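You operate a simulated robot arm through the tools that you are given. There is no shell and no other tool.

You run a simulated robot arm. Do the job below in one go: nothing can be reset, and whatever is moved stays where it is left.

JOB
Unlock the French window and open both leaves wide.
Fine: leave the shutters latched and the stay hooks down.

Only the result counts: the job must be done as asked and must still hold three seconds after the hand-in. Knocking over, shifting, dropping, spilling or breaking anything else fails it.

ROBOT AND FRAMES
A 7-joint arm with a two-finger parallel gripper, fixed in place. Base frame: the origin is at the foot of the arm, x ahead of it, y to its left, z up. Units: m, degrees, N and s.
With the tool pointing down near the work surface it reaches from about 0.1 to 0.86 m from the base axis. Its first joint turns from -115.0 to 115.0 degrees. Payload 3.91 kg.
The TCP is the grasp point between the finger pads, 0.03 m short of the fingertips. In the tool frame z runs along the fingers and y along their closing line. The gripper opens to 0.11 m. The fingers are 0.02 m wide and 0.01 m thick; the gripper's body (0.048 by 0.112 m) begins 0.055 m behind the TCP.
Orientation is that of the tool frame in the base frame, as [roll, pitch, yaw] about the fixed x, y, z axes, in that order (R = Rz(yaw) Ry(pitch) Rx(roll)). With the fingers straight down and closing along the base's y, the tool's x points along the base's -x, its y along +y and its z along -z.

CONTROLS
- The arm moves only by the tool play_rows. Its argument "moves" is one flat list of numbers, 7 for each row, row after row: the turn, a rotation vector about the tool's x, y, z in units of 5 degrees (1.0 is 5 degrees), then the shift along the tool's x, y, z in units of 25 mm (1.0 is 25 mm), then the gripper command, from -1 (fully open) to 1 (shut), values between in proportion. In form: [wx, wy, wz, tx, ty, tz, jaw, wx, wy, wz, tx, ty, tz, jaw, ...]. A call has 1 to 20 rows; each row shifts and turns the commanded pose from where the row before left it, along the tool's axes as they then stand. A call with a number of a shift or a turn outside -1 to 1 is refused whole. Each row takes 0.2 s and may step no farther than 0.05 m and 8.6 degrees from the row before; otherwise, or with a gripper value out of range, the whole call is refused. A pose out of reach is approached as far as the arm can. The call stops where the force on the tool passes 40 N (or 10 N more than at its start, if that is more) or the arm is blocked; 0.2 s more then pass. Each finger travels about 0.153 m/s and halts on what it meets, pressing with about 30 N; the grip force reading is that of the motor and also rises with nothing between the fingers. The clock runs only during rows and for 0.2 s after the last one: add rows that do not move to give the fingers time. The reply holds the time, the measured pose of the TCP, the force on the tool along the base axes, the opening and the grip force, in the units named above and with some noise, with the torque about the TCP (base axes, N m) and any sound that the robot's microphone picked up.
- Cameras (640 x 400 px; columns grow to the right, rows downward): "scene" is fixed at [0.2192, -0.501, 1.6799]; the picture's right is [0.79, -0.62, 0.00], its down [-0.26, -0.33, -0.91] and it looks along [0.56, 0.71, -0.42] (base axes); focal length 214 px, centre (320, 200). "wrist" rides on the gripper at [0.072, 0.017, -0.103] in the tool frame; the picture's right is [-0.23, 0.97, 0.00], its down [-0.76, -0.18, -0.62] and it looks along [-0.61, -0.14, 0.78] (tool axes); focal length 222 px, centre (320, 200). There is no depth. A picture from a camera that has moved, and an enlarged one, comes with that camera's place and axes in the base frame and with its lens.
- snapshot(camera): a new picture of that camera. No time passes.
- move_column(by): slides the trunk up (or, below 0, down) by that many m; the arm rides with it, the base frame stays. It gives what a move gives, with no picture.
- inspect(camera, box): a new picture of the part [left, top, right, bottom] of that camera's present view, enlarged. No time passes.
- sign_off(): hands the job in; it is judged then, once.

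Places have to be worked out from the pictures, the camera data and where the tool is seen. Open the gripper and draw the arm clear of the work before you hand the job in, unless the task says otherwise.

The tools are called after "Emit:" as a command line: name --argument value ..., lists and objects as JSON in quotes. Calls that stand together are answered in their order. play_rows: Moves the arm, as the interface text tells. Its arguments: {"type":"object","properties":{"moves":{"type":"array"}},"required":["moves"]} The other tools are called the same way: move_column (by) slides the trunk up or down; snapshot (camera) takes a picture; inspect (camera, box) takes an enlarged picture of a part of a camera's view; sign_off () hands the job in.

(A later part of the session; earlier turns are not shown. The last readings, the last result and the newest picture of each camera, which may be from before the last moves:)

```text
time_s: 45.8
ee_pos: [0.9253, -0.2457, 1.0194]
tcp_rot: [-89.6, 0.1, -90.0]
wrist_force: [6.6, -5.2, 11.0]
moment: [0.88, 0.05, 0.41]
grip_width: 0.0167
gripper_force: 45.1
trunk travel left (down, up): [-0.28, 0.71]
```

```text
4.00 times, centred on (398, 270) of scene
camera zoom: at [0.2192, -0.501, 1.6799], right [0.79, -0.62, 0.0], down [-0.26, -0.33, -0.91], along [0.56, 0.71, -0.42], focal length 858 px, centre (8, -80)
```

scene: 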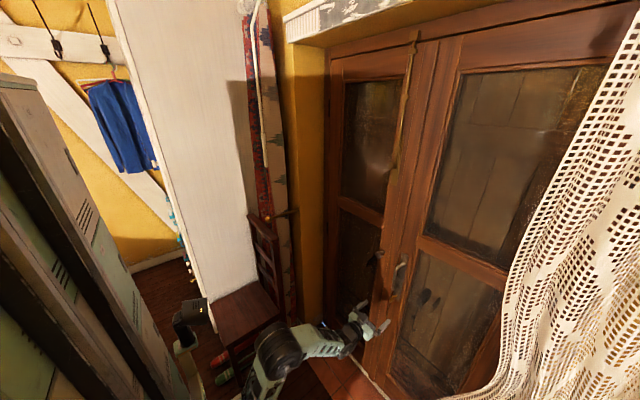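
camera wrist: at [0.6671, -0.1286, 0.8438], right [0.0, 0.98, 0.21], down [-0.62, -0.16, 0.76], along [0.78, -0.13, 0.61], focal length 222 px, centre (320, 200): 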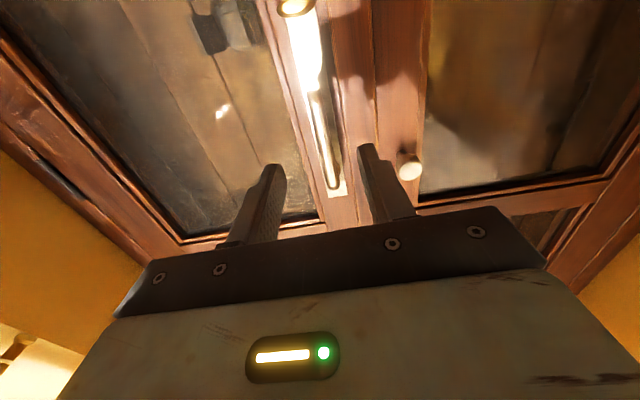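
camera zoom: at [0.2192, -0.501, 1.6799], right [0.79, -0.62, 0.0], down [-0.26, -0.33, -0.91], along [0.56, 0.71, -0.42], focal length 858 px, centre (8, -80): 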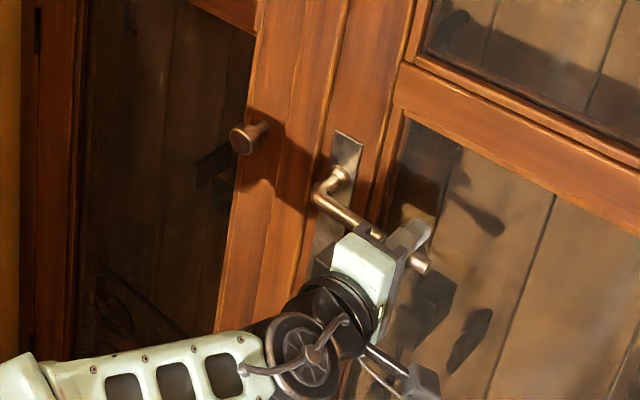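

The lever is horizontal, pointing toward the hinge side. Keeping hold, I'll pull back gently (leaf hinge est. at (0.97,-0.572)) and see if the leaf comes free.

Emit:
play_rows --moves '[0, 0, 0.2, 0, 0, -0.3, 1, 0, 0, 0, 0, 0, -0.3, 1, 0, 0, 0, 0, 0, -0.3, 1, 0, 0, 0, 0, 0, -0.3, 1]'

Emit:
snapshot --camera "scene"

```text
time_s: 46.8
ee_pos: [0.8935, -0.2505, 1.0133]
tcp_rot: [-90.2, 1.0, -90.4]
wrist_force: [5.7, -22.7, 10.1]
moment: [0.89, 0.2, 0.3]
grip_width: 0.0176
gripper_force: 44.8
trunk travel left (down, up): [-0.28, 0.71]
```

```text
taken
```

scene: 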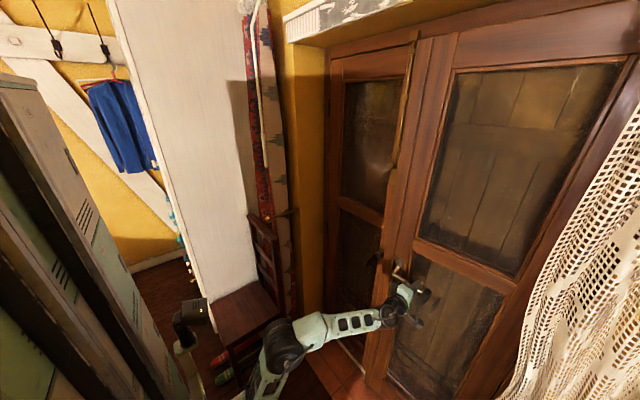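

The leaf is ajar (about 5°) and follows the pull. I'll continue along the hinge arc, yawing the tool at half rate, and check the force.

Emit:
play_rows --moves '[0, -0.4, 0, 0.3, 0, -0.892, 1, 0, -0.4, 0, 0.3, 0, -0.878, 1, 0, -0.4, 0, 0.304, 0, -0.871, 1]'

Emit:
snapshot --camera "wrist"

```text
time_s: 47.6
ee_pos: [0.8289, -0.2691, 1.0134]
tcp_rot: [-89.8, 1.0, -83.8]
wrist_force: [2.0, -6.9, 9.9]
moment: [0.82, 0.43, -0.56]
grip_width: 0.0176
gripper_force: 44.6
trunk travel left (down, up): [-0.28, 0.71]
```

```text
taken
camera wrist: at [0.7328, -0.3518, 0.996], right [-0.02, 0.24, -0.97], down [-0.7, 0.69, 0.19], along [0.71, 0.68, 0.15], focal length 222 px, centre (320, 200)
```

wrist: 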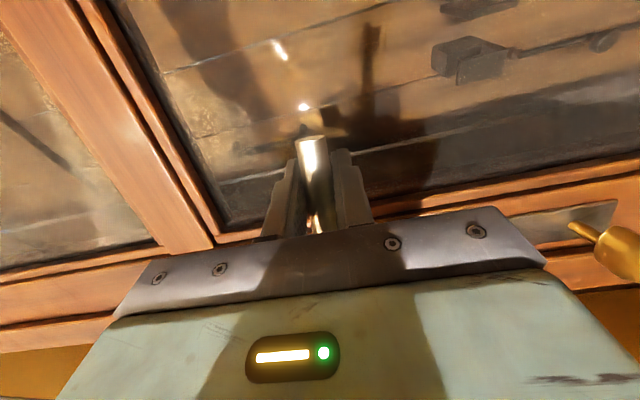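

Following nicely at about 17° of opening. Continuing the arc to about 40°.

Emit:
play_rows --moves '[0, -0.4, 0, 0.36, 0, -0.874, 1, 0, -0.4, 0, 0.37, 0, -0.86, 1, 0, -0.4, 0, 0.392, 0, -0.847, 1, 0, -0.4, 0, 0.418, 0, -0.831, 1, 0, -0.4, 0, 0.448, 0, -0.819, 1, 0, -0.4, 0, 0.479, 0, -0.8, 1]'

Emit:
snapshot --camera "scene"

Emit:
snapshot --camera "wrist"

```text
time_s: 49.0
ee_pos: [0.7146, -0.357, 1.0152]
tcp_rot: [-89.6, 1.0, -72.4]
wrist_force: [-15.7, 8.4, 10.9]
moment: [0.61, 0.84, -1.05]
grip_width: 0.0173
gripper_force: 45.2
trunk travel left (down, up): [-0.28, 0.71]
```

```text
taken
```

scene: 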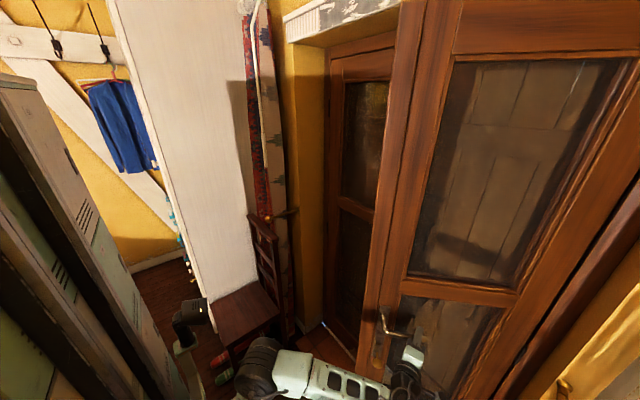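

```text
taken
camera wrist: at [0.6373, -0.4577, 0.9961], right [-0.07, 0.23, -0.97], down [-0.82, 0.53, 0.19], along [0.56, 0.81, 0.16], focal length 222 px, centre (320, 200)
```

wrist: 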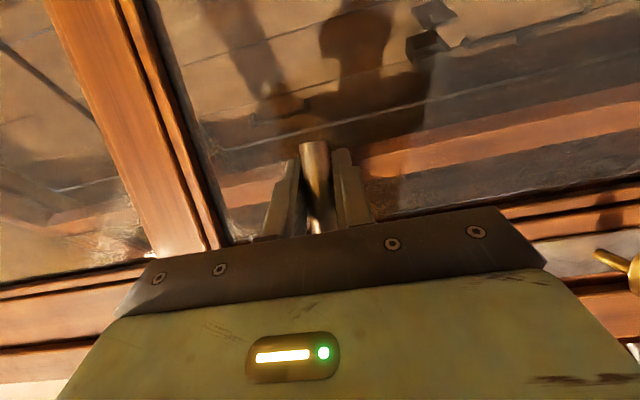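

The leaf is open about 40°. The curtain no longer appears where it was, so I'll zoom in on the lower right of the scene to see what happened to it.

Emit:
inspect --camera "scene" --box '[480, 250, 640, 400]'

Emit:
inspect --camera "scene" --box '[240, 280, 480, 400]'

```text
2.67 times, centred on (560, 325) of scene
camera zoom: at [0.2192, -0.501, 1.6799], right [0.79, -0.62, 0.0], down [-0.26, -0.33, -0.91], along [0.56, 0.71, -0.42], focal length 572 px, centre (-320, -133)
```

zoom: 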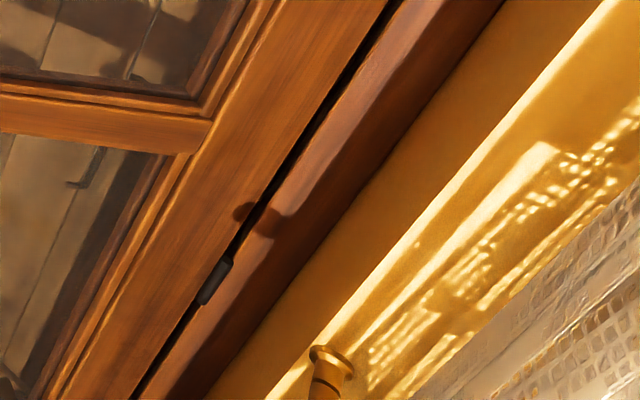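

```text
2.67 times, centred on (360, 340) of scene
camera zoom: at [0.2192, -0.501, 1.6799], right [0.79, -0.62, 0.0], down [-0.26, -0.33, -0.91], along [0.56, 0.71, -0.42], focal length 572 px, centre (213, -173)
```

zoom: 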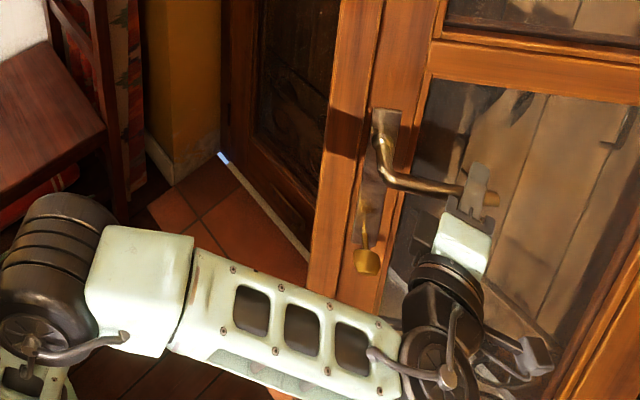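

The curtain has swayed aside with the draught and a brass tieback is visible on the wall; nothing of mine is near it. The leaf is at about 42°, so I'll release the lever and back out straight along the tool.

Emit:
play_rows --moves '[0, 0, 0, 0, 0, 0, 0.5, 0, 0, 0, 0, 0, 0, 0.1, 0, 0, 0, 0, 0, -0.6, 0.1, 0, 0, 0, 0, 0, -1, 0.1, 0, 0, 0, 0, 0, -1, 0.1, 0, 0, 0, 0, 0, -1, 0.1, 0, 0, 0, 0, 0, -1, 0.1]'

Emit:
snapshot --camera "scene"

Emit:
snapshot --camera "wrist"

```text
time_s: 50.6
ee_pos: [0.6081, -0.3902, 1.0115]
tcp_rot: [-89.7, 1.0, -72.1]
wrist_force: [0.1, -0.8, 0.2]
moment: [-0.02, 0.0, -0.01]
grip_width: 0.0496
gripper_force: 0.0
trunk travel left (down, up): [-0.28, 0.71]
```

```text
taken
```

scene: 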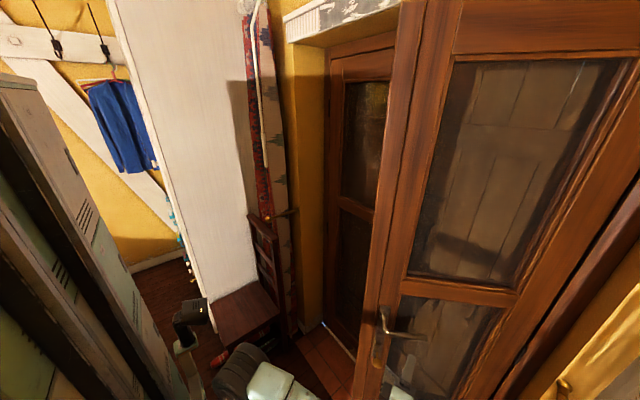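

```text
taken
camera wrist: at [0.5306, -0.4902, 0.9943], right [-0.07, 0.23, -0.97], down [-0.83, 0.53, 0.19], along [0.56, 0.82, 0.16], focal length 222 px, centre (320, 200)
```

wrist: 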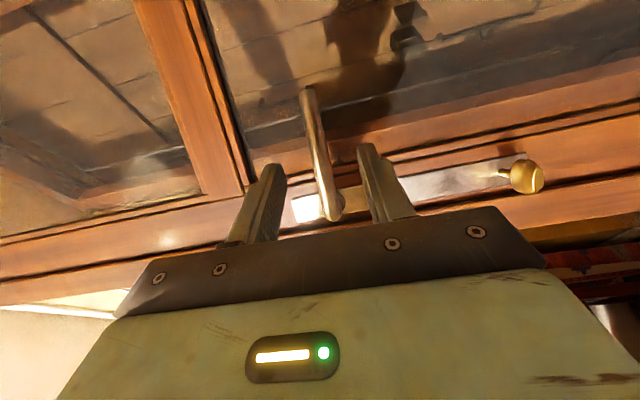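

Released cleanly; the leaf stays at about 43° and the lever stays horizontal. I'll retreat and swing left past the leaf's free edge (≈(0.65,-0.22)), straightening the tool.

Emit:
play_rows --moves '[0, 0.72, 0, -0.877, 0, -0.373, 0.3, 0, 0.72, 0, -0.852, 0, -0.427, 0.5, 0, 0.72, 0, -0.824, 0, -0.479, 1, 0, 0.72, 0, -0.791, 0, -0.53, 1, 0, 0.72, 0, -0.757, 0, -0.579, 1, 0, 0, 0, -1, 0, 0, 1, 0, 0, 0, -1, 0, 0, 1, 0, 0, 0, -1, 0, 0, 1, 0, 0, 0, -1, 0, 0, 1, 0, 0, 0, -1, 0, 0, 1, 0, 0, 0, -1, 0, 0, 1, 0, 0, 0, -1, 0, 0, 1, 0, 0, 0, -1, 0, 0, 1]'

Emit:
snapshot --camera "scene"

```text
time_s: 53.4
ee_pos: [0.5602, -0.3089, 0.9413]
tcp_rot: [-90.0, 0.9, -90.0]
wrist_force: [-0.2, 0.1, 0.1]
moment: [-0.01, -0.02, -0.01]
grip_width: 0.0
gripper_force: 30.1
out of reach, approached as far as the arm can: row 4, 5, 6, 7, 8, 9, 10, 11, 12, 13
trunk travel left (down, up): [-0.28, 0.71]
```

```text
taken
```

scene: 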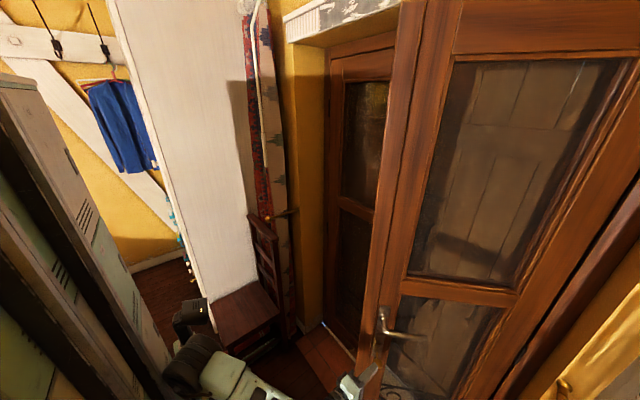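

The arm is too folded for a horizontal tool at this short distance. I'll roll the tool back (closing along y) and then tilt it downward, which allows closer positions.

Emit:
play_rows --moves '[0, 0, 1, 0, 0, 0, 1, 0, 0, 1, 0, 0, 0, 1, 0, 0, 1, 0, 0, 0, 1, 0, 0, 1, 0, 0, 0, 1, 0, 0, 1, 0, 0, 0, 1, 0, 0, 1, 0, 0, 0, 1, 0, 0, 1, 0, 0, 0, 1, 0, 0, 1, 0, 0, 0, 1, 0, 0, 1, 0, 0, 0, 1, 0, 0, 1, 0, 0, 0, 1, 0, 0, 1, 0, 0, 0, 1, 0, 0, 1, 0, 0, 0, 1, 0, 0, 1, 0, 0, 0, 1, 0, 0, 1, 0, 0, 0, 1, 0, 0, 1, 0, 0, 0, 1, 0, 0, 1, 0, 0, 0, 1, 0, 0, 1, 0, 0, 0, 1, 0, 0, 1, 0, 0, 0, 1]'

```text
time_s: 57.2
ee_pos: [0.5642, -0.3109, 0.9388]
tcp_rot: [108.3, 88.7, 108.4]
wrist_force: [-0.3, 0.4, -0.2]
moment: [-0.01, -0.02, -0.03]
grip_width: 0.0
gripper_force: 29.7
trunk travel left (down, up): [-0.28, 0.71]
```

Rolled back fine. Now tilting down to 45° while sliding left and slightly back/up to get past the free edge.

Emit:
play_rows --moves '[0, 1, 0, -0.24, 0.92, -0.16, 1, 0, 1, 0, -0.225, 0.92, -0.18, 1, 0, 1, 0, -0.208, 0.92, -0.2, 1, 0, 1, 0, -0.19, 0.92, -0.217, 1, 0, 1, 0, -0.171, 0.92, -0.232, 1, 0, 1, 0, -0.15, 0.92, -0.247, 1, 0, 1, 0, -0.128, 0.92, -0.259, 1, 0, 1, 0, -0.105, 0.92, -0.269, 1, 0, 1, 0, -0.081, 0.92, -0.277, 1, 0, 0, 0, -0.057, 0.92, -0.283, 1]'

Emit:
snapshot --camera "scene"

Emit:
snapshot --camera "wrist"

```text
time_s: 59.4
ee_pos: [0.5992, -0.1974, 0.8374]
tcp_rot: [178.7, 45.0, 178.9]
wrist_force: [0.2, 0.4, -0.1]
moment: [-0.03, -0.05, -0.01]
grip_width: 0.0
gripper_force: 30.1
out of reach, approached as far as the arm can: row 1, 2, 3, 4, 5, 6, 7, 8, 10
trunk travel left (down, up): [-0.28, 0.71]
```

```text
taken
```

scene: 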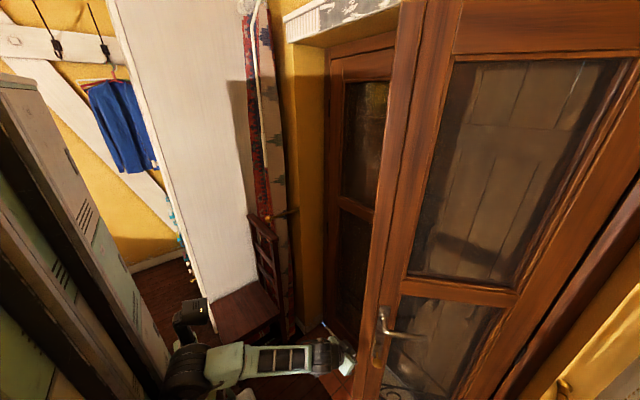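

```text
taken
camera wrist: at [0.4745, -0.1806, 0.86], right [0.16, 0.97, 0.18], down [0.1, -0.19, 0.98], along [0.98, -0.14, -0.13], focal length 222 px, centre (320, 200)
```

wrist: 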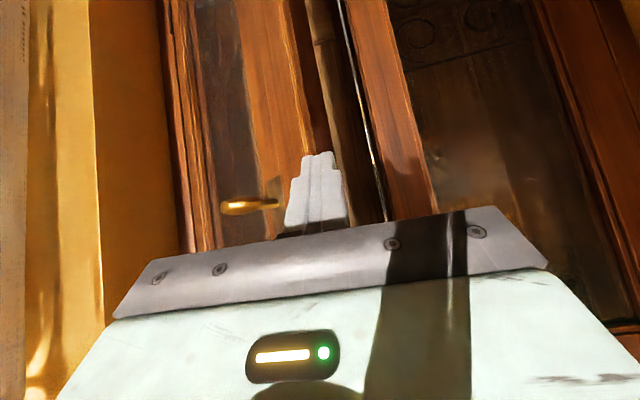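

The fingers ended up right in front of the free edge, so I'll tip the tool nearly vertical while moving back, up and left, which suits the arm's range better.

Emit:
play_rows --moves '[0, 1, 0, 0.042, 0.2, -0.608, 1, 0, 1, 0, 0.095, 0.3, -0.602, 1, 0, 1, 0, 0.147, 0.5, -0.592, 1, 0, 1, 0, 0.198, 0.6, -0.576, 1, 0, 1, 0, 0.248, 0.8, -0.557, 1, 0, 1, 0, 0.296, 0.9, -0.533, 1, 0, 1, 0, 0.341, 0.9, -0.505, 1, 0, 0, 0, 0.384, 0.9, -0.474, 1, 0, 0, 0, 0, 0.9, 0, 1]'

Emit:
snapshot --camera "scene"

Emit:
snapshot --camera "wrist"

```text
time_s: 61.4
ee_pos: [0.5645, -0.0601, 0.9079]
tcp_rot: [178.7, 9.7, 179.7]
wrist_force: [0.8, -1.2, -0.2]
moment: [0.05, 0.0, -0.02]
grip_width: 0.0
gripper_force: 29.5
out of reach, approached as far as the arm can: row 1, 2, 3, 4, 5, 6, 7, 8
trunk travel left (down, up): [-0.28, 0.71]
```

```text
taken
```

scene: 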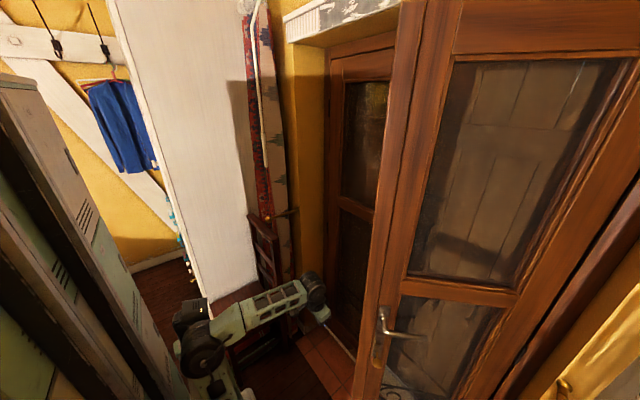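

```text
taken
camera wrist: at [0.4739, -0.0454, 0.998], right [0.22, 0.97, 0.06], down [0.64, -0.2, 0.74], along [0.73, -0.13, -0.67], focal length 222 px, centre (320, 200)
```

wrist: 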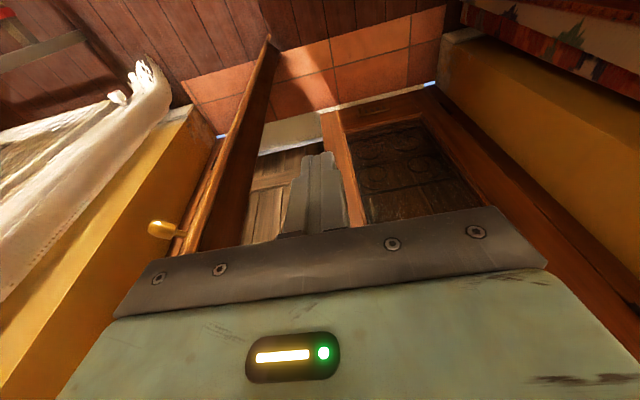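

Now the tool hangs beside the free edge with a clear view: the curtain has swung off to y≈-0.75, and the leaf's free edge is at (0.64,-0.21). I'll move forward into the gap to x≈0.73 and then start pushing the leaf toward -y.

Emit:
play_rows --moves '[0, 0, 0, -0.97, 0, 0.17, 1, 0, 0, 0, -0.97, 0, 0.17, 1, 0, 0, 0, -0.97, 0, 0.17, 1, 0, 0, 0, -0.97, 0, 0.17, 1, 0, 0, 0, -0.97, 0, 0.17, 1, 0, 0, 0, -0.97, 0, 0.17, 1, 0, 0, 0, -0.6, 0, 0.1, 1, 0, 0, 0, 0, -0.8, 0, 1, 0, 0, 0, 0, -0.8, 0, 1, 0, 0, 0, 0, -0.8, 0, 1, 0, 0, 0, 0, -0.8, 0, 1]'

Emit:
snapshot --camera "wrist"

```text
time_s: 63.8
ee_pos: [0.6558, -0.1309, 0.9026]
tcp_rot: [179.0, 10.2, 179.8]
wrist_force: [0.3, -0.4, -0.7]
moment: [-0.01, 0.02, 0.0]
grip_width: 0.0
gripper_force: 30.0
out of reach, approached as far as the arm can: row 5, 6, 7, 9, 10, 11
trunk travel left (down, up): [-0.28, 0.71]
```

```text
taken
camera wrist: at [0.5659, -0.1163, 0.9928], right [0.22, 0.97, 0.06], down [0.64, -0.19, 0.74], along [0.73, -0.13, -0.67], focal length 222 px, centre (320, 200)
```

wrist: 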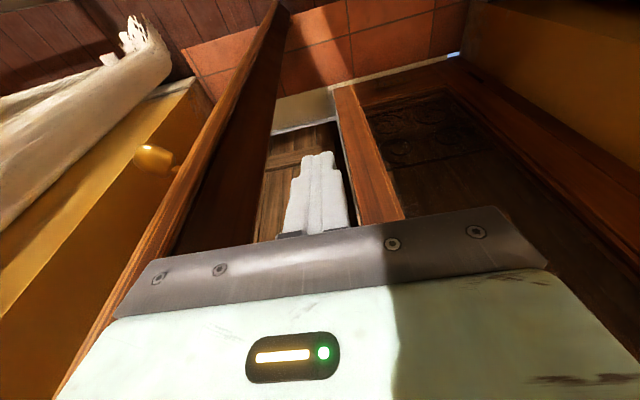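

The reach limit comes from the shoulder being too low relative to this height. I'll raise the trunk 0.35 m and then lower the hand with the arm for a more comfortable posture.

Emit:
move_column --by 0.35

Emit:
play_rows --moves '[0, 0, 0, 0.17, 0, 0.97, 1, 0, 0, 0, 0.17, 0, 0.97, 1, 0, 0, 0, 0.17, 0, 0.97, 1, 0, 0, 0, 0.17, 0, 0.97, 1, 0, 0, 0, 0.17, 0, 0.97, 1, 0, 0, 0, 0.17, 0, 0.97, 1, 0, 0, 0, 0.17, 0, 0.97, 1, 0, 0, 0, 0.17, 0, 0.97, 1, 0, 0, 0, 0.17, 0, 0.97, 1]'

Emit:
snapshot --camera "scene"

```text
time_s: 67.2
ee_pos: [0.6561, -0.1321, 1.2521]
tcp_rot: [178.9, 10.1, 179.8]
wrist_force: [0.5, 0.8, 0.2]
moment: [0.04, 0.02, 0.01]
grip_width: 0.0
gripper_force: 29.4
trunk travel left (down, up): [-0.63, 0.36]
```

```text
time_s: 69.2
ee_pos: [0.6189, -0.1143, 1.0477]
tcp_rot: [179.0, 10.0, 179.8]
wrist_force: [-0.1, 0.7, 0.3]
moment: [0.0, 0.01, -0.01]
grip_width: 0.0
gripper_force: 29.7
out of reach, approached as far as the arm can: row 4, 5, 6, 7, 8, 9
trunk travel left (down, up): [-0.63, 0.36]
```

```text
taken
```

scene: 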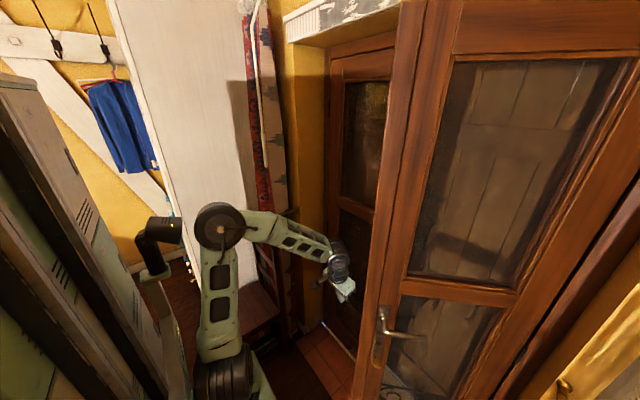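

The limit now is the elbow fold; farther forward positions should be comfortable at this trunk height. From (0.62,-0.114,1.05) I'll go forward into the gap to x≈0.73, then start pushing toward -y.

Emit:
play_rows --moves '[0, 0, 0, -0.9, 0.5, 0.16, 1, 0, 0, 0, -0.9, 0.5, 0.16, 1, 0, 0, 0, -0.9, 0, 0.16, 1, 0, 0, 0, -0.9, 0, 0.16, 1, 0, 0, 0, -0.8, 0, 0.14, 1, 0, 0, 0, 0, -0.8, 0, 1, 0, 0, 0, 0, -0.8, 0, 1, 0, 0, 0, 0, -0.8, 0, 1, 0, 0, 0, 0, -0.8, 0, 1]'

Emit:
snapshot --camera "wrist"

Emit:
snapshot --camera "scene"

```text
time_s: 71.2
ee_pos: [0.6267, -0.1458, 1.092]
tcp_rot: [179.0, 10.2, 179.8]
wrist_force: [0.0, -0.6, 0.1]
moment: [0.04, 0.04, 0.0]
grip_width: 0.0
gripper_force: 30.4
out of reach, approached as far as the arm can: row 1, 2, 3, 4, 5, 6, 7, 8, 9
trunk travel left (down, up): [-0.63, 0.36]
```

```text
taken
camera wrist: at [0.5374, -0.1304, 1.1813], right [0.22, 0.97, 0.06], down [0.64, -0.19, 0.74], along [0.73, -0.13, -0.67], focal length 222 px, centre (320, 200)
```

wrist: 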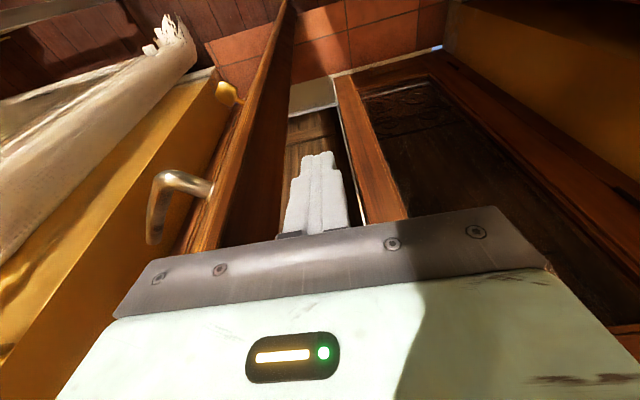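

```text
taken
```

scene: 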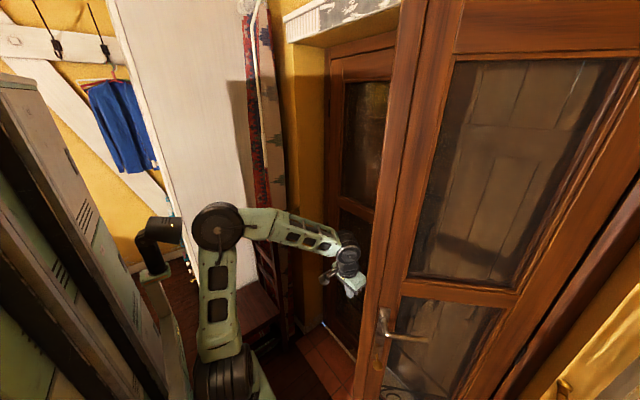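

The arm is hitting some joint limit rather than a distance limit. I'll try relaxing the wrist by yawing the tool ~20° toward the arm's natural direction, and see whether forward motion then works.

Emit:
play_rows --moves '[0, 0, 1, 0, 0.3, 0, 1, 0, 0, 1, 0, 0.3, 0, 1, 0, 0, 1, 0, 0.3, 0, 1, 0, 0, 1, 0, 0.3, 0, 1]'

```text
time_s: 72.2
ee_pos: [0.6253, -0.1292, 1.0893]
tcp_rot: [175.2, 9.2, 159.7]
wrist_force: [0.4, 1.0, 0.3]
moment: [-0.01, -0.03, 0.02]
grip_width: 0.0001
gripper_force: 29.6
out of reach, approached as far as the arm can: row 4
trunk travel left (down, up): [-0.63, 0.36]
```

Yawing was accepted. Now testing forward motion in this orientation.

Emit:
play_rows --moves '[0, 0, 0, -0.74, 0.27, 0.12, 1, 0, 0, 0, -0.74, 0.27, 0.12, 1]'

```text
time_s: 72.8
ee_pos: [0.6321, -0.1355, 1.0922]
tcp_rot: [175.2, 9.1, 159.9]
wrist_force: [-0.7, -0.4, 0.0]
moment: [-0.04, -0.01, 0.02]
grip_width: 0.0
gripper_force: 29.6
out of reach, approached as far as the arm can: row 1, 2
trunk travel left (down, up): [-0.63, 0.36]
```

Steep tool angles are what the arm dislikes here. I'll undo the yaw and tilt the tool back up toward horizontal while moving forward, which worked before.

Emit:
play_rows --moves '[0, 0, -1, 0, 0.2, 0, 1, 0, 0, -1, 0, 0.2, 0, 1, 0, 0, -1, 0, 0.2, 0, 1, 0, 0, -1, 0, 0.2, 0, 1, 0, -1, 0, -0.394, 0.2, 0.07, 1, 0, -1, 0, -0.386, 0.2, 0.104, 1, 0, -1, 0, -0.376, 0.2, 0.137, 1, 0, -1, 0, -0.363, 0.2, 0.169, 1, 0, -1, 0, -0.346, 0, 0.2, 1, 0, -1, 0, -0.328, 0, 0.229, 1, 0, -1, 0, -0.306, 0, 0.257, 1, 0, -1, 0, -0.283, 0, 0.283, 1, 0, -1, 0, -0.257, 0, 0.306, 1, 0, -1, 0, -0.229, 0, 0.328, 1, 0, -1, 0, -0.2, 0, 0.346, 1, 0, -1, 0, -0.169, 0, 0.363, 1]'

Emit:
snapshot --camera "wrist"

Emit:
snapshot --camera "scene"

```text
time_s: 76.2
ee_pos: [0.7329, -0.0875, 1.1143]
tcp_rot: [177.3, 70.1, 177.5]
wrist_force: [0.1, 0.1, -0.6]
moment: [0.0, 0.0, 0.0]
grip_width: 0.0
gripper_force: 30.4
out of reach, approached as far as the arm can: row 14, 15, 16
trunk travel left (down, up): [-0.63, 0.36]
```

```text
taken
camera wrist: at [0.6112, -0.0696, 1.0814], right [0.08, 0.97, 0.23], down [-0.33, -0.19, 0.93], along [0.94, -0.15, 0.3], focal length 222 px, centre (320, 200)
```

wrist: 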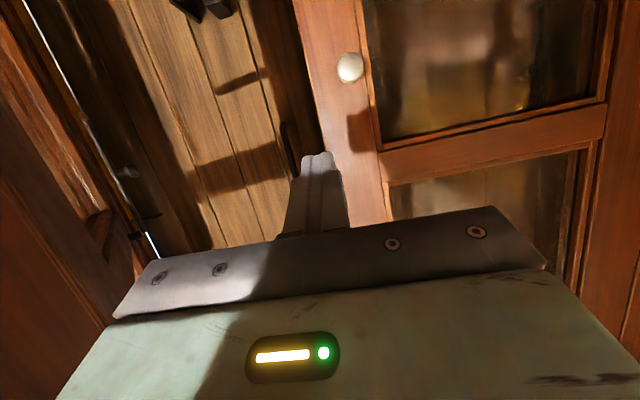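

```text
taken
```

scene: 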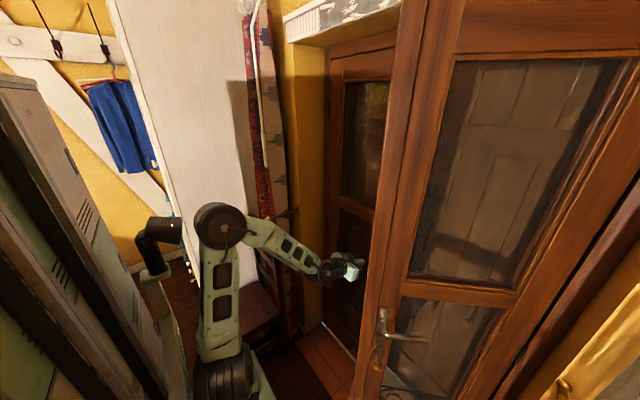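

The tool is now in the gap, pointing past the right leaf's free edge, with the shutters visible well beyond. I'll push toward -y and watch the force.

Emit:
play_rows --moves '[0, 0, 0, 0, -0.8, 0, 1, 0, 0, 0, 0, -0.8, 0, 1, 0, 0, 0, 0, -0.8, 0, 1, 0, 0, 0, 0, -0.8, 0, 1, 0, 0, 0, 0, -0.8, 0, 1]'

Emit:
snapshot --camera "wrist"

Emit:
snapshot --camera "scene"

```text
time_s: 77.1
ee_pos: [0.7182, -0.1413, 1.1246]
tcp_rot: [177.2, 69.6, 178.5]
wrist_force: [-10.4, 15.4, 1.9]
moment: [-0.82, -0.31, -1.3]
grip_width: 0.0
gripper_force: 30.2
out of reach, approached as far as the arm can: row 1, 2, 3, 4
trunk travel left (down, up): [-0.63, 0.36]
stopped in row 4: the force on the tool passed its limit at 56 N (the readings are from after the stop); the commanded pose is now the measured one
```

```text
taken
camera wrist: at [0.5946, -0.1261, 1.0936], right [0.06, 0.97, 0.23], down [-0.31, -0.2, 0.93], along [0.95, -0.13, 0.29], focal length 222 px, centre (320, 200)
```

wrist: 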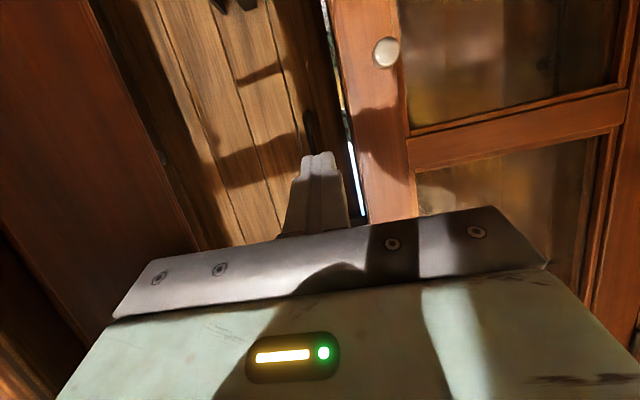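

```text
taken
```

scene: 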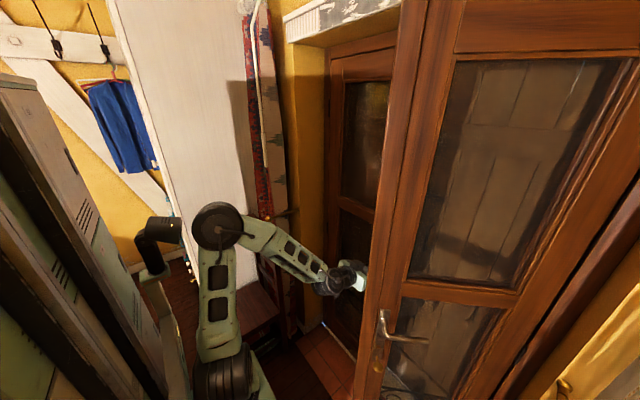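

Contact with the leaf's edge; the speed gave an impact peak. I'll push on more slowly.

Emit:
play_rows --moves '[0, 0, 0, 0, -0.3, 0, 1, 0, 0, 0, 0, -0.3, 0, 1, 0, 0, 0, 0, -0.3, 0, 1, 0, 0, 0, 0, -0.3, 0, 1, 0, 0, 0, 0, -0.3, 0, 1, 0, 0, 0, 0, -0.3, 0, 1]'

Emit:
snapshot --camera "scene"

```text
time_s: 77.5
ee_pos: [0.7156, -0.1416, 1.1246]
tcp_rot: [177.6, 69.4, 179.5]
wrist_force: [-13.5, 18.7, 8.1]
moment: [-1.27, -0.19, -1.49]
grip_width: 0.0
gripper_force: 29.9
out of reach, approached as far as the arm can: row 2
trunk travel left (down, up): [-0.63, 0.36]
stopped in row 2: the force on the tool passed its limit at 46 N (the readings are from after the stop); the commanded pose is now the measured one
```

```text
taken
```

scene: 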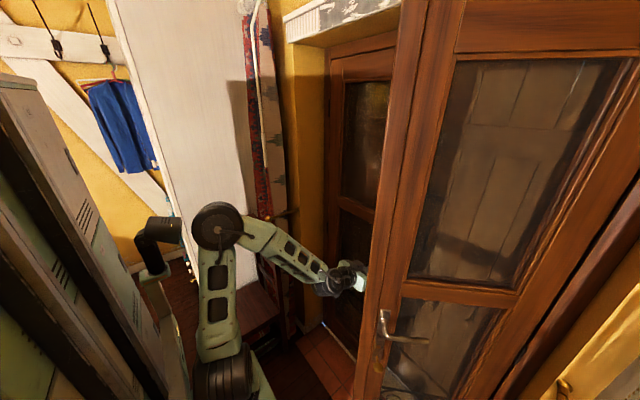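

The reaction is along the leaf (I'm pressing on its end face, not its outer face). I'll back off left, yaw the tool about 40° to the right so it lies along the leaf's outer side, then reach in past the edge.

Emit:
play_rows --moves '[0, 0, 0, 0, 0.7, 0, 1, 0, 0, 0, 0, 0.7, 0, 1, 0, 0, 0, 0, 0.7, 0, 1, 0.94, 0, 0.342, 0, 0, 0, 1, 0.94, 0, 0.342, 0, 0, 0, 1, 0.94, 0, 0.342, 0, 0, 0, 1, 0.94, 0, 0.342, 0, 0, 0, 1, 0.94, 0, 0.342, 0, 0, 0, 1, 0.94, 0, 0.342, 0, 0, 0, 1, 0.94, 0, 0.342, 0, 0, 0, 1, 0.94, 0, 0.342, 0, 0, 0, 1]'

Emit:
snapshot --camera "wrist"

Emit:
snapshot --camera "scene"

```text
time_s: 80.0
ee_pos: [0.714, -0.0941, 1.1241]
tcp_rot: [179.4, 68.8, 140.7]
wrist_force: [0.3, -0.5, -0.5]
moment: [0.01, 0.03, 0.01]
grip_width: 0.0
gripper_force: 29.9
trunk travel left (down, up): [-0.63, 0.36]
```

```text
taken
camera wrist: at [0.6287, -0.0031, 1.0953], right [0.67, 0.71, 0.22], down [-0.35, 0.05, 0.93], along [0.65, -0.7, 0.28], focal length 222 px, centre (320, 200)
```

wrist: 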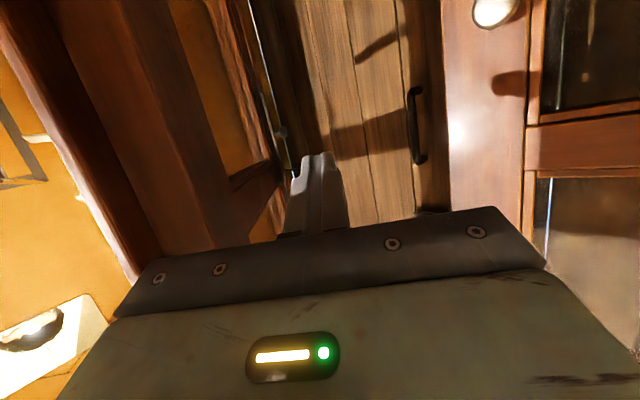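

```text
taken
```

scene: 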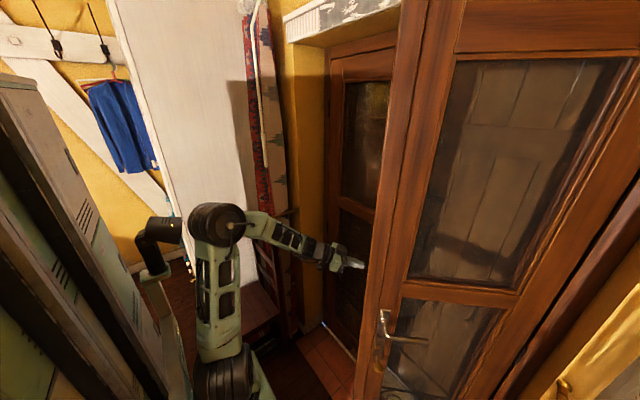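

All reachable, and the fingers now point between the right leaf's outer face and the shutters (well away). Reaching in along the heading, then pushing sideways slowly.

Emit:
play_rows --moves '[0, 0, 0, -0.3, 0, 0.79, 1, 0, 0, 0, -0.3, 0, 0.79, 1, 0, 0, 0, -0.3, 0, 0.79, 1, 0, 0, 0, -0.3, 0, 0.79, 1, 0, 0, 0, -0.3, 0, 0.79, 1, 0, 0, 0, 0, -0.4, 0, 1, 0, 0, 0, 0, -0.4, 0, 1, 0, 0, 0, 0, -0.4, 0, 1, 0, 0, 0, 0, -0.4, 0, 1, 0, 0, 0, 0, -0.4, 0, 1]'

Emit:
snapshot --camera "wrist"

```text
time_s: 82.2
ee_pos: [0.7104, -0.1957, 1.1604]
tcp_rot: [179.1, 68.9, 140.6]
wrist_force: [0.3, -0.3, -0.9]
moment: [-0.03, -0.02, 0.02]
grip_width: 0.0
gripper_force: 29.5
out of reach, approached as far as the arm can: row 1, 2, 3, 4, 5
trunk travel left (down, up): [-0.63, 0.36]
```

```text
taken
camera wrist: at [0.6234, -0.1065, 1.1324], right [0.67, 0.71, 0.22], down [-0.35, 0.05, 0.93], along [0.65, -0.7, 0.28], focal length 222 px, centre (320, 200)
```

wrist: 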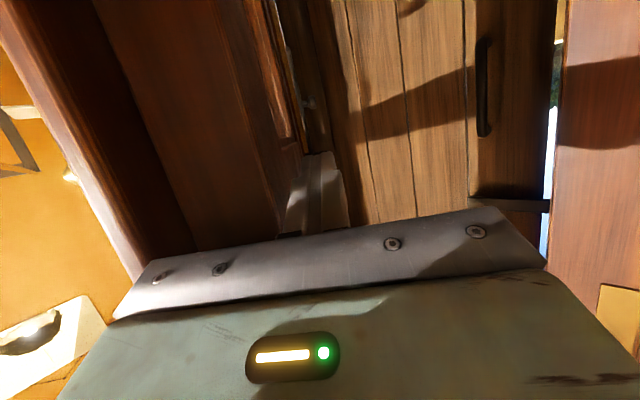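

The fingers are now beside the leaf's outer face near its edge. I'll push sideways (along -tool y) slowly and check the reaction direction.

Emit:
play_rows --moves '[0, 0, 0, 0, -0.3, 0, 1, 0, 0, 0, 0, -0.3, 0, 1, 0, 0, 0, 0, -0.3, 0, 1, 0, 0, 0, 0, -0.3, 0, 1, 0, 0, 0, 0, -0.3, 0, 1, 0, 0, 0, 0, -0.3, 0, 1]'

Emit:
snapshot --camera "wrist"

Emit:
snapshot --camera "scene"

```text
time_s: 83.5
ee_pos: [0.6802, -0.2328, 1.162]
tcp_rot: [179.4, 68.7, 140.8]
wrist_force: [0.8, -0.3, -0.1]
moment: [0.0, -0.01, -0.01]
grip_width: 0.0
gripper_force: 30.1
trunk travel left (down, up): [-0.63, 0.36]
```

```text
taken
camera wrist: at [0.5948, -0.1423, 1.1323], right [0.67, 0.71, 0.22], down [-0.35, 0.05, 0.93], along [0.65, -0.7, 0.28], focal length 222 px, centre (320, 200)
```

wrist: 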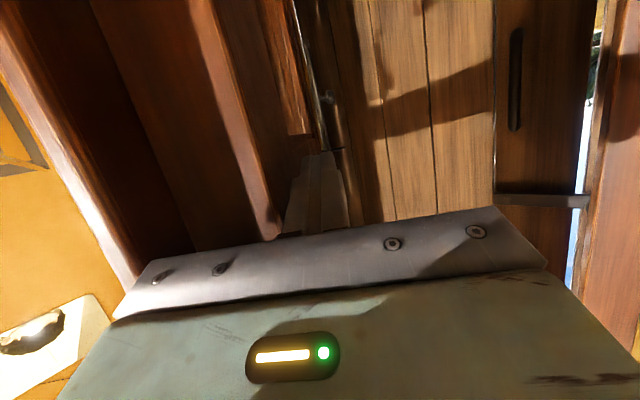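

```text
taken
```

scene: 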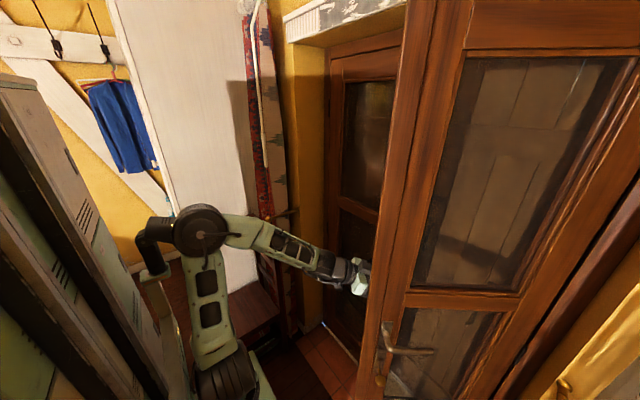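

The leaf is moving with no resistance (about 47°+). I'll keep pushing toward -y while yawing the tool back gradually to follow the leaf.

Emit:
play_rows --moves '[-0.47, 0, -0.171, -0.065, -0.4, 0.17, 1, -0.47, 0, -0.171, -0.06, -0.4, 0.16, 1, -0.47, 0, -0.171, -0.055, -0.4, 0.15, 1, -0.47, 0, -0.171, -0.05, -0.4, 0.14, 1, -0.47, 0, -0.171, -0.05, -0.4, 0.13, 1, -0.47, 0, -0.171, -0.04, -0.4, 0.12, 1]'

Emit:
snapshot --camera "wrist"

Emit:
snapshot --camera "scene"

```text
time_s: 84.2
ee_pos: [0.6734, -0.2444, 1.1614]
tcp_rot: [179.4, 69.0, 145.7]
wrist_force: [-24.3, 22.7, 10.6]
moment: [-1.18, -0.34, -2.06]
grip_width: 0.0
gripper_force: 30.1
trunk travel left (down, up): [-0.63, 0.36]
stopped in row 3: the force on the tool passed its limit at 52 N (the readings are from after the stop); the commanded pose is now the measured one
```

```text
taken
camera wrist: at [0.5806, -0.1619, 1.1327], right [0.61, 0.76, 0.22], down [-0.36, 0.02, 0.93], along [0.71, -0.65, 0.29], focal length 222 px, centre (320, 200)
```

wrist: 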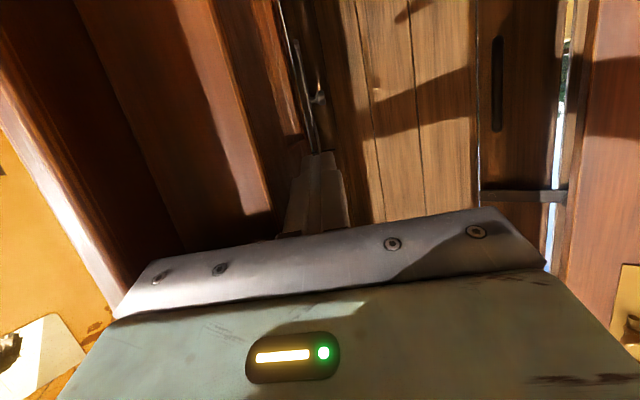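

```text
taken
```

scene: 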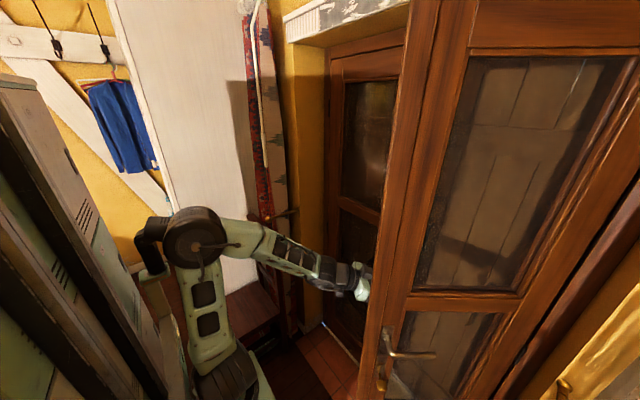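

The palm corner is catching the edge's end face again. With the jaws fully open, the finger's outer side stands out past the palm, so I'll back off 8 cm, open fully, move slightly deeper, and push with the finger's outside.

Emit:
play_rows --moves '[0, 0, 0, 0, 0.8, 0, 1, 0, 0, 0, 0, 0.8, 0, 1, 0, 0, 0, 0, 0.8, 0, 1, 0, 0, 0, 0, 0.8, 0, 0, 0, 0, 0, -0.18, 0, 0.46, -1, 0, 0, 0, -0.18, 0, 0.46, -1, 0, 0, 0, -0.18, 0, 0.46, -1]'

Emit:
snapshot --camera "wrist"

```text
time_s: 85.8
ee_pos: [0.7519, -0.2014, 1.1611]
tcp_rot: [179.3, 68.8, 145.3]
wrist_force: [-0.1, 1.1, 0.3]
moment: [0.0, -0.01, -0.01]
grip_width: 0.1098
gripper_force: 0.1
trunk travel left (down, up): [-0.63, 0.36]
```

```text
taken
camera wrist: at [0.6585, -0.1184, 1.132], right [0.61, 0.76, 0.22], down [-0.36, 0.02, 0.93], along [0.71, -0.65, 0.28], focal length 222 px, centre (320, 200)
```

wrist: 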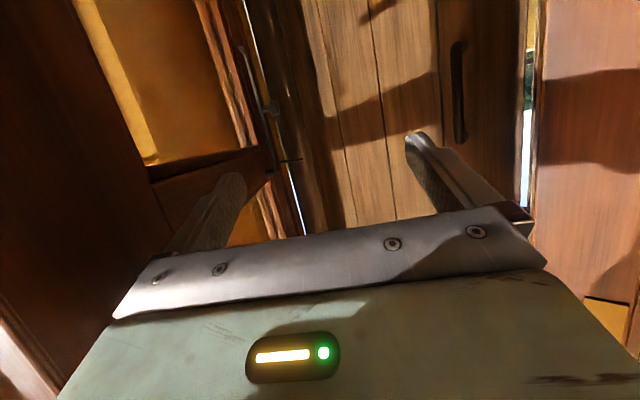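

Good: no reach flags, and the open finger is on the outer face side. Pushing sideways slowly with slight yaw following.

Emit:
play_rows --moves '[0, 0, 0, 0, -0.4, 0, -1, 0, 0, 0, 0, -0.4, 0, -1, 0, 0, 0, 0, -0.3, 0, -1, -0.2, 0, -0.08, 0, -0.3, 0, -1, -0.2, 0, -0.08, 0, -0.3, 0, -1, -0.2, 0, -0.08, 0, -0.3, 0, -1, -0.2, 0, -0.08, 0, -0.3, 0, -1, -0.2, 0, -0.08, 0, -0.3, 0, -1]'

Emit:
snapshot --camera "wrist"

Emit:
snapshot --camera "scene"

```text
time_s: 87.6
ee_pos: [0.7155, -0.2566, 1.1608]
tcp_rot: [179.3, 68.7, 150.9]
wrist_force: [0.4, 0.5, -0.8]
moment: [-0.03, -0.01, 0.01]
grip_width: 0.11
gripper_force: 0.2
trunk travel left (down, up): [-0.63, 0.36]
```

```text
taken
camera wrist: at [0.6154, -0.1825, 1.1312], right [0.54, 0.82, 0.22], down [-0.36, -0.01, 0.93], along [0.76, -0.58, 0.28], focal length 222 px, centre (320, 200)
```

wrist: 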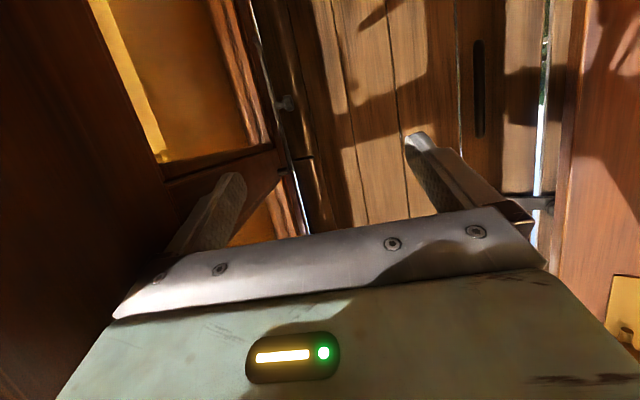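

```text
taken
```

scene: 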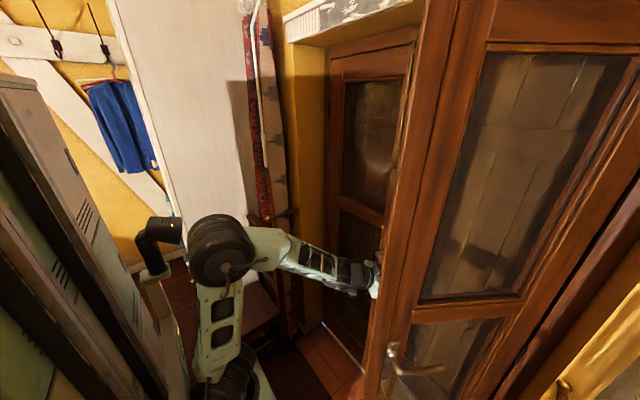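

Working well; leaf is around 55°. Continuing the push with the same follow.

Emit:
play_rows --moves '[-0.22, 0, -0.08, 0, -0.4, 0, -1, -0.22, 0, -0.08, 0, -0.4, 0, -1, -0.22, 0, -0.08, 0, -0.4, 0, -1, -0.22, 0, -0.08, 0, -0.4, 0, -1, -0.22, 0, -0.08, 0, -0.4, 0, -1, -0.22, 0, -0.08, 0, -0.4, 0, -1, -0.22, 0, -0.08, 0, -0.4, 0, -1, -0.22, 0, -0.08, 0, -0.4, 0, -1]'

Emit:
snapshot --camera "scene"

Emit:
snapshot --camera "wrist"

```text
time_s: 89.4
ee_pos: [0.683, -0.3313, 1.16]
tcp_rot: [178.8, 68.9, 159.6]
wrist_force: [-0.4, -0.9, 0.7]
moment: [0.01, -0.03, -0.01]
grip_width: 0.1101
gripper_force: 0.0
trunk travel left (down, up): [-0.63, 0.36]
```

```text
taken
```

scene: 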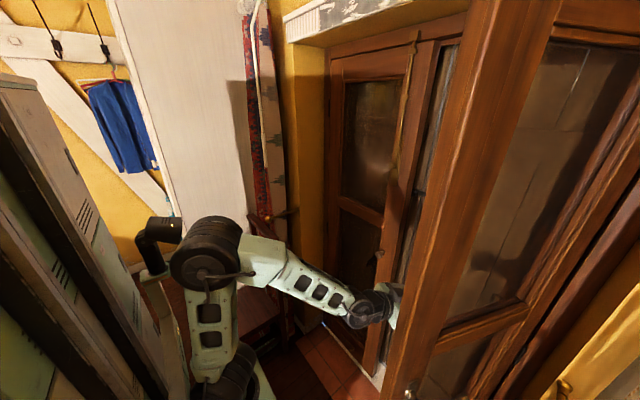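

```text
taken
camera wrist: at [0.572, -0.2741, 1.1311], right [0.4, 0.89, 0.22], down [-0.35, -0.07, 0.93], along [0.85, -0.45, 0.28], focal length 222 px, centre (320, 200)
```

wrist: 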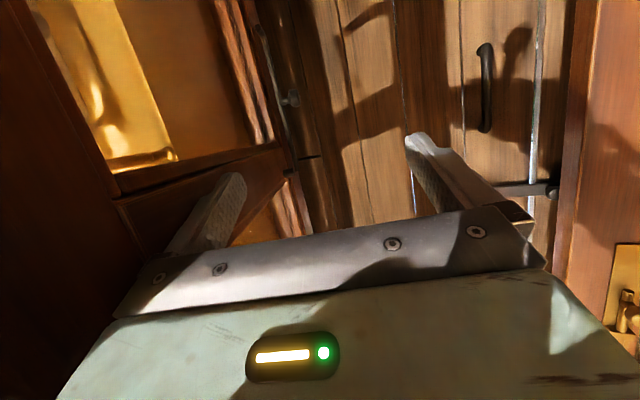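

About 68° now with no resistance. Continuing gently to about 80°.

Emit:
play_rows --moves '[-0.2, 0, -0.08, 0, -0.35, 0, -1, -0.2, 0, -0.08, 0, -0.35, 0, -1, -0.2, 0, -0.08, 0, -0.35, 0, -1, -0.2, 0, -0.08, 0, -0.35, 0, -1, -0.2, 0, -0.08, 0, -0.35, 0, -1, -0.2, 0, -0.08, 0, -0.35, 0, -1, -0.2, 0, -0.08, 0, -0.35, 0, -1]'

Emit:
snapshot --camera "scene"

Emit:
snapshot --camera "wrist"

```text
time_s: 91.0
ee_pos: [0.6651, -0.3888, 1.1598]
tcp_rot: [178.9, 69.0, 167.4]
wrist_force: [-0.2, -0.1, 0.1]
moment: [0.0, -0.01, 0.02]
grip_width: 0.11
gripper_force: 0.1
trunk travel left (down, up): [-0.63, 0.36]
```

```text
taken
```

scene: 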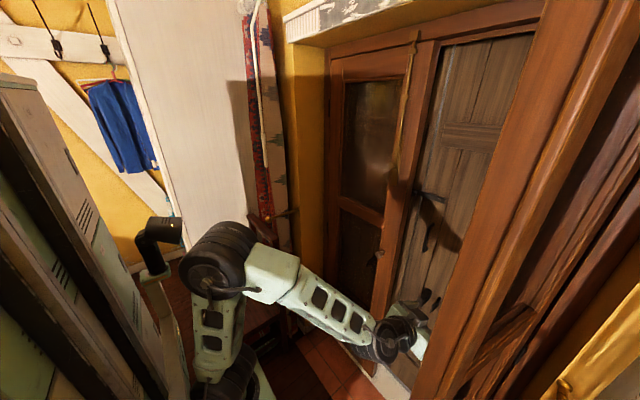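

```text
taken
camera wrist: at [0.548, -0.3474, 1.1304], right [0.28, 0.94, 0.22], down [-0.34, -0.12, 0.93], along [0.9, -0.33, 0.28], focal length 222 px, centre (320, 200)
```

wrist: 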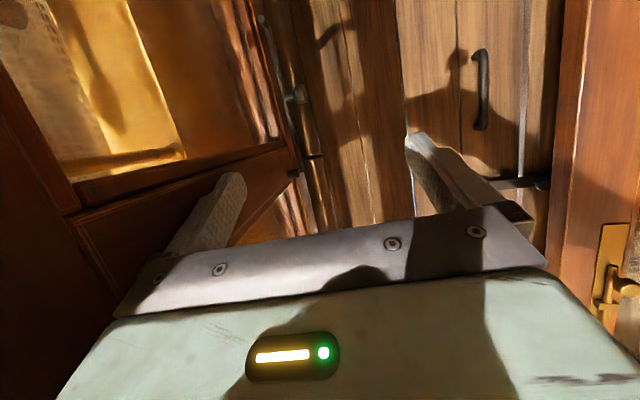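

Leaf is about 76–78°. A few more slow rows to reach around 85°, watching for contact.

Emit:
play_rows --moves '[-0.2, 0, -0.08, 0, -0.3, 0, -1, -0.2, 0, -0.08, 0, -0.3, 0, -1, -0.2, 0, -0.08, 0, -0.3, 0, -1, -0.2, 0, -0.08, 0, -0.3, 0, -1, -0.2, 0, -0.08, 0, -0.3, 0, -1]'

Emit:
snapshot --camera "scene"

Emit:
snapshot --camera "wrist"

```text
time_s: 92.2
ee_pos: [0.6602, -0.4256, 1.1602]
tcp_rot: [179.2, 68.9, 173.2]
wrist_force: [-0.7, 0.7, -0.2]
moment: [-0.02, -0.02, -0.01]
grip_width: 0.11
gripper_force: 0.0
trunk travel left (down, up): [-0.63, 0.36]
```

```text
taken
```

scene: 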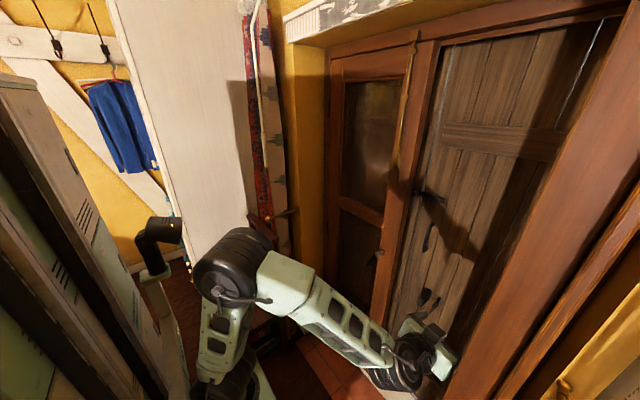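

```text
taken
camera wrist: at [0.5392, -0.3944, 1.1309], right [0.19, 0.96, 0.22], down [-0.33, -0.15, 0.93], along [0.93, -0.24, 0.28], focal length 222 px, centre (320, 200)
```

wrist: 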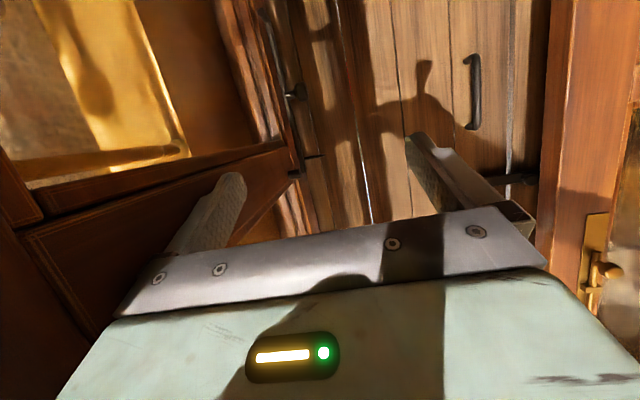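

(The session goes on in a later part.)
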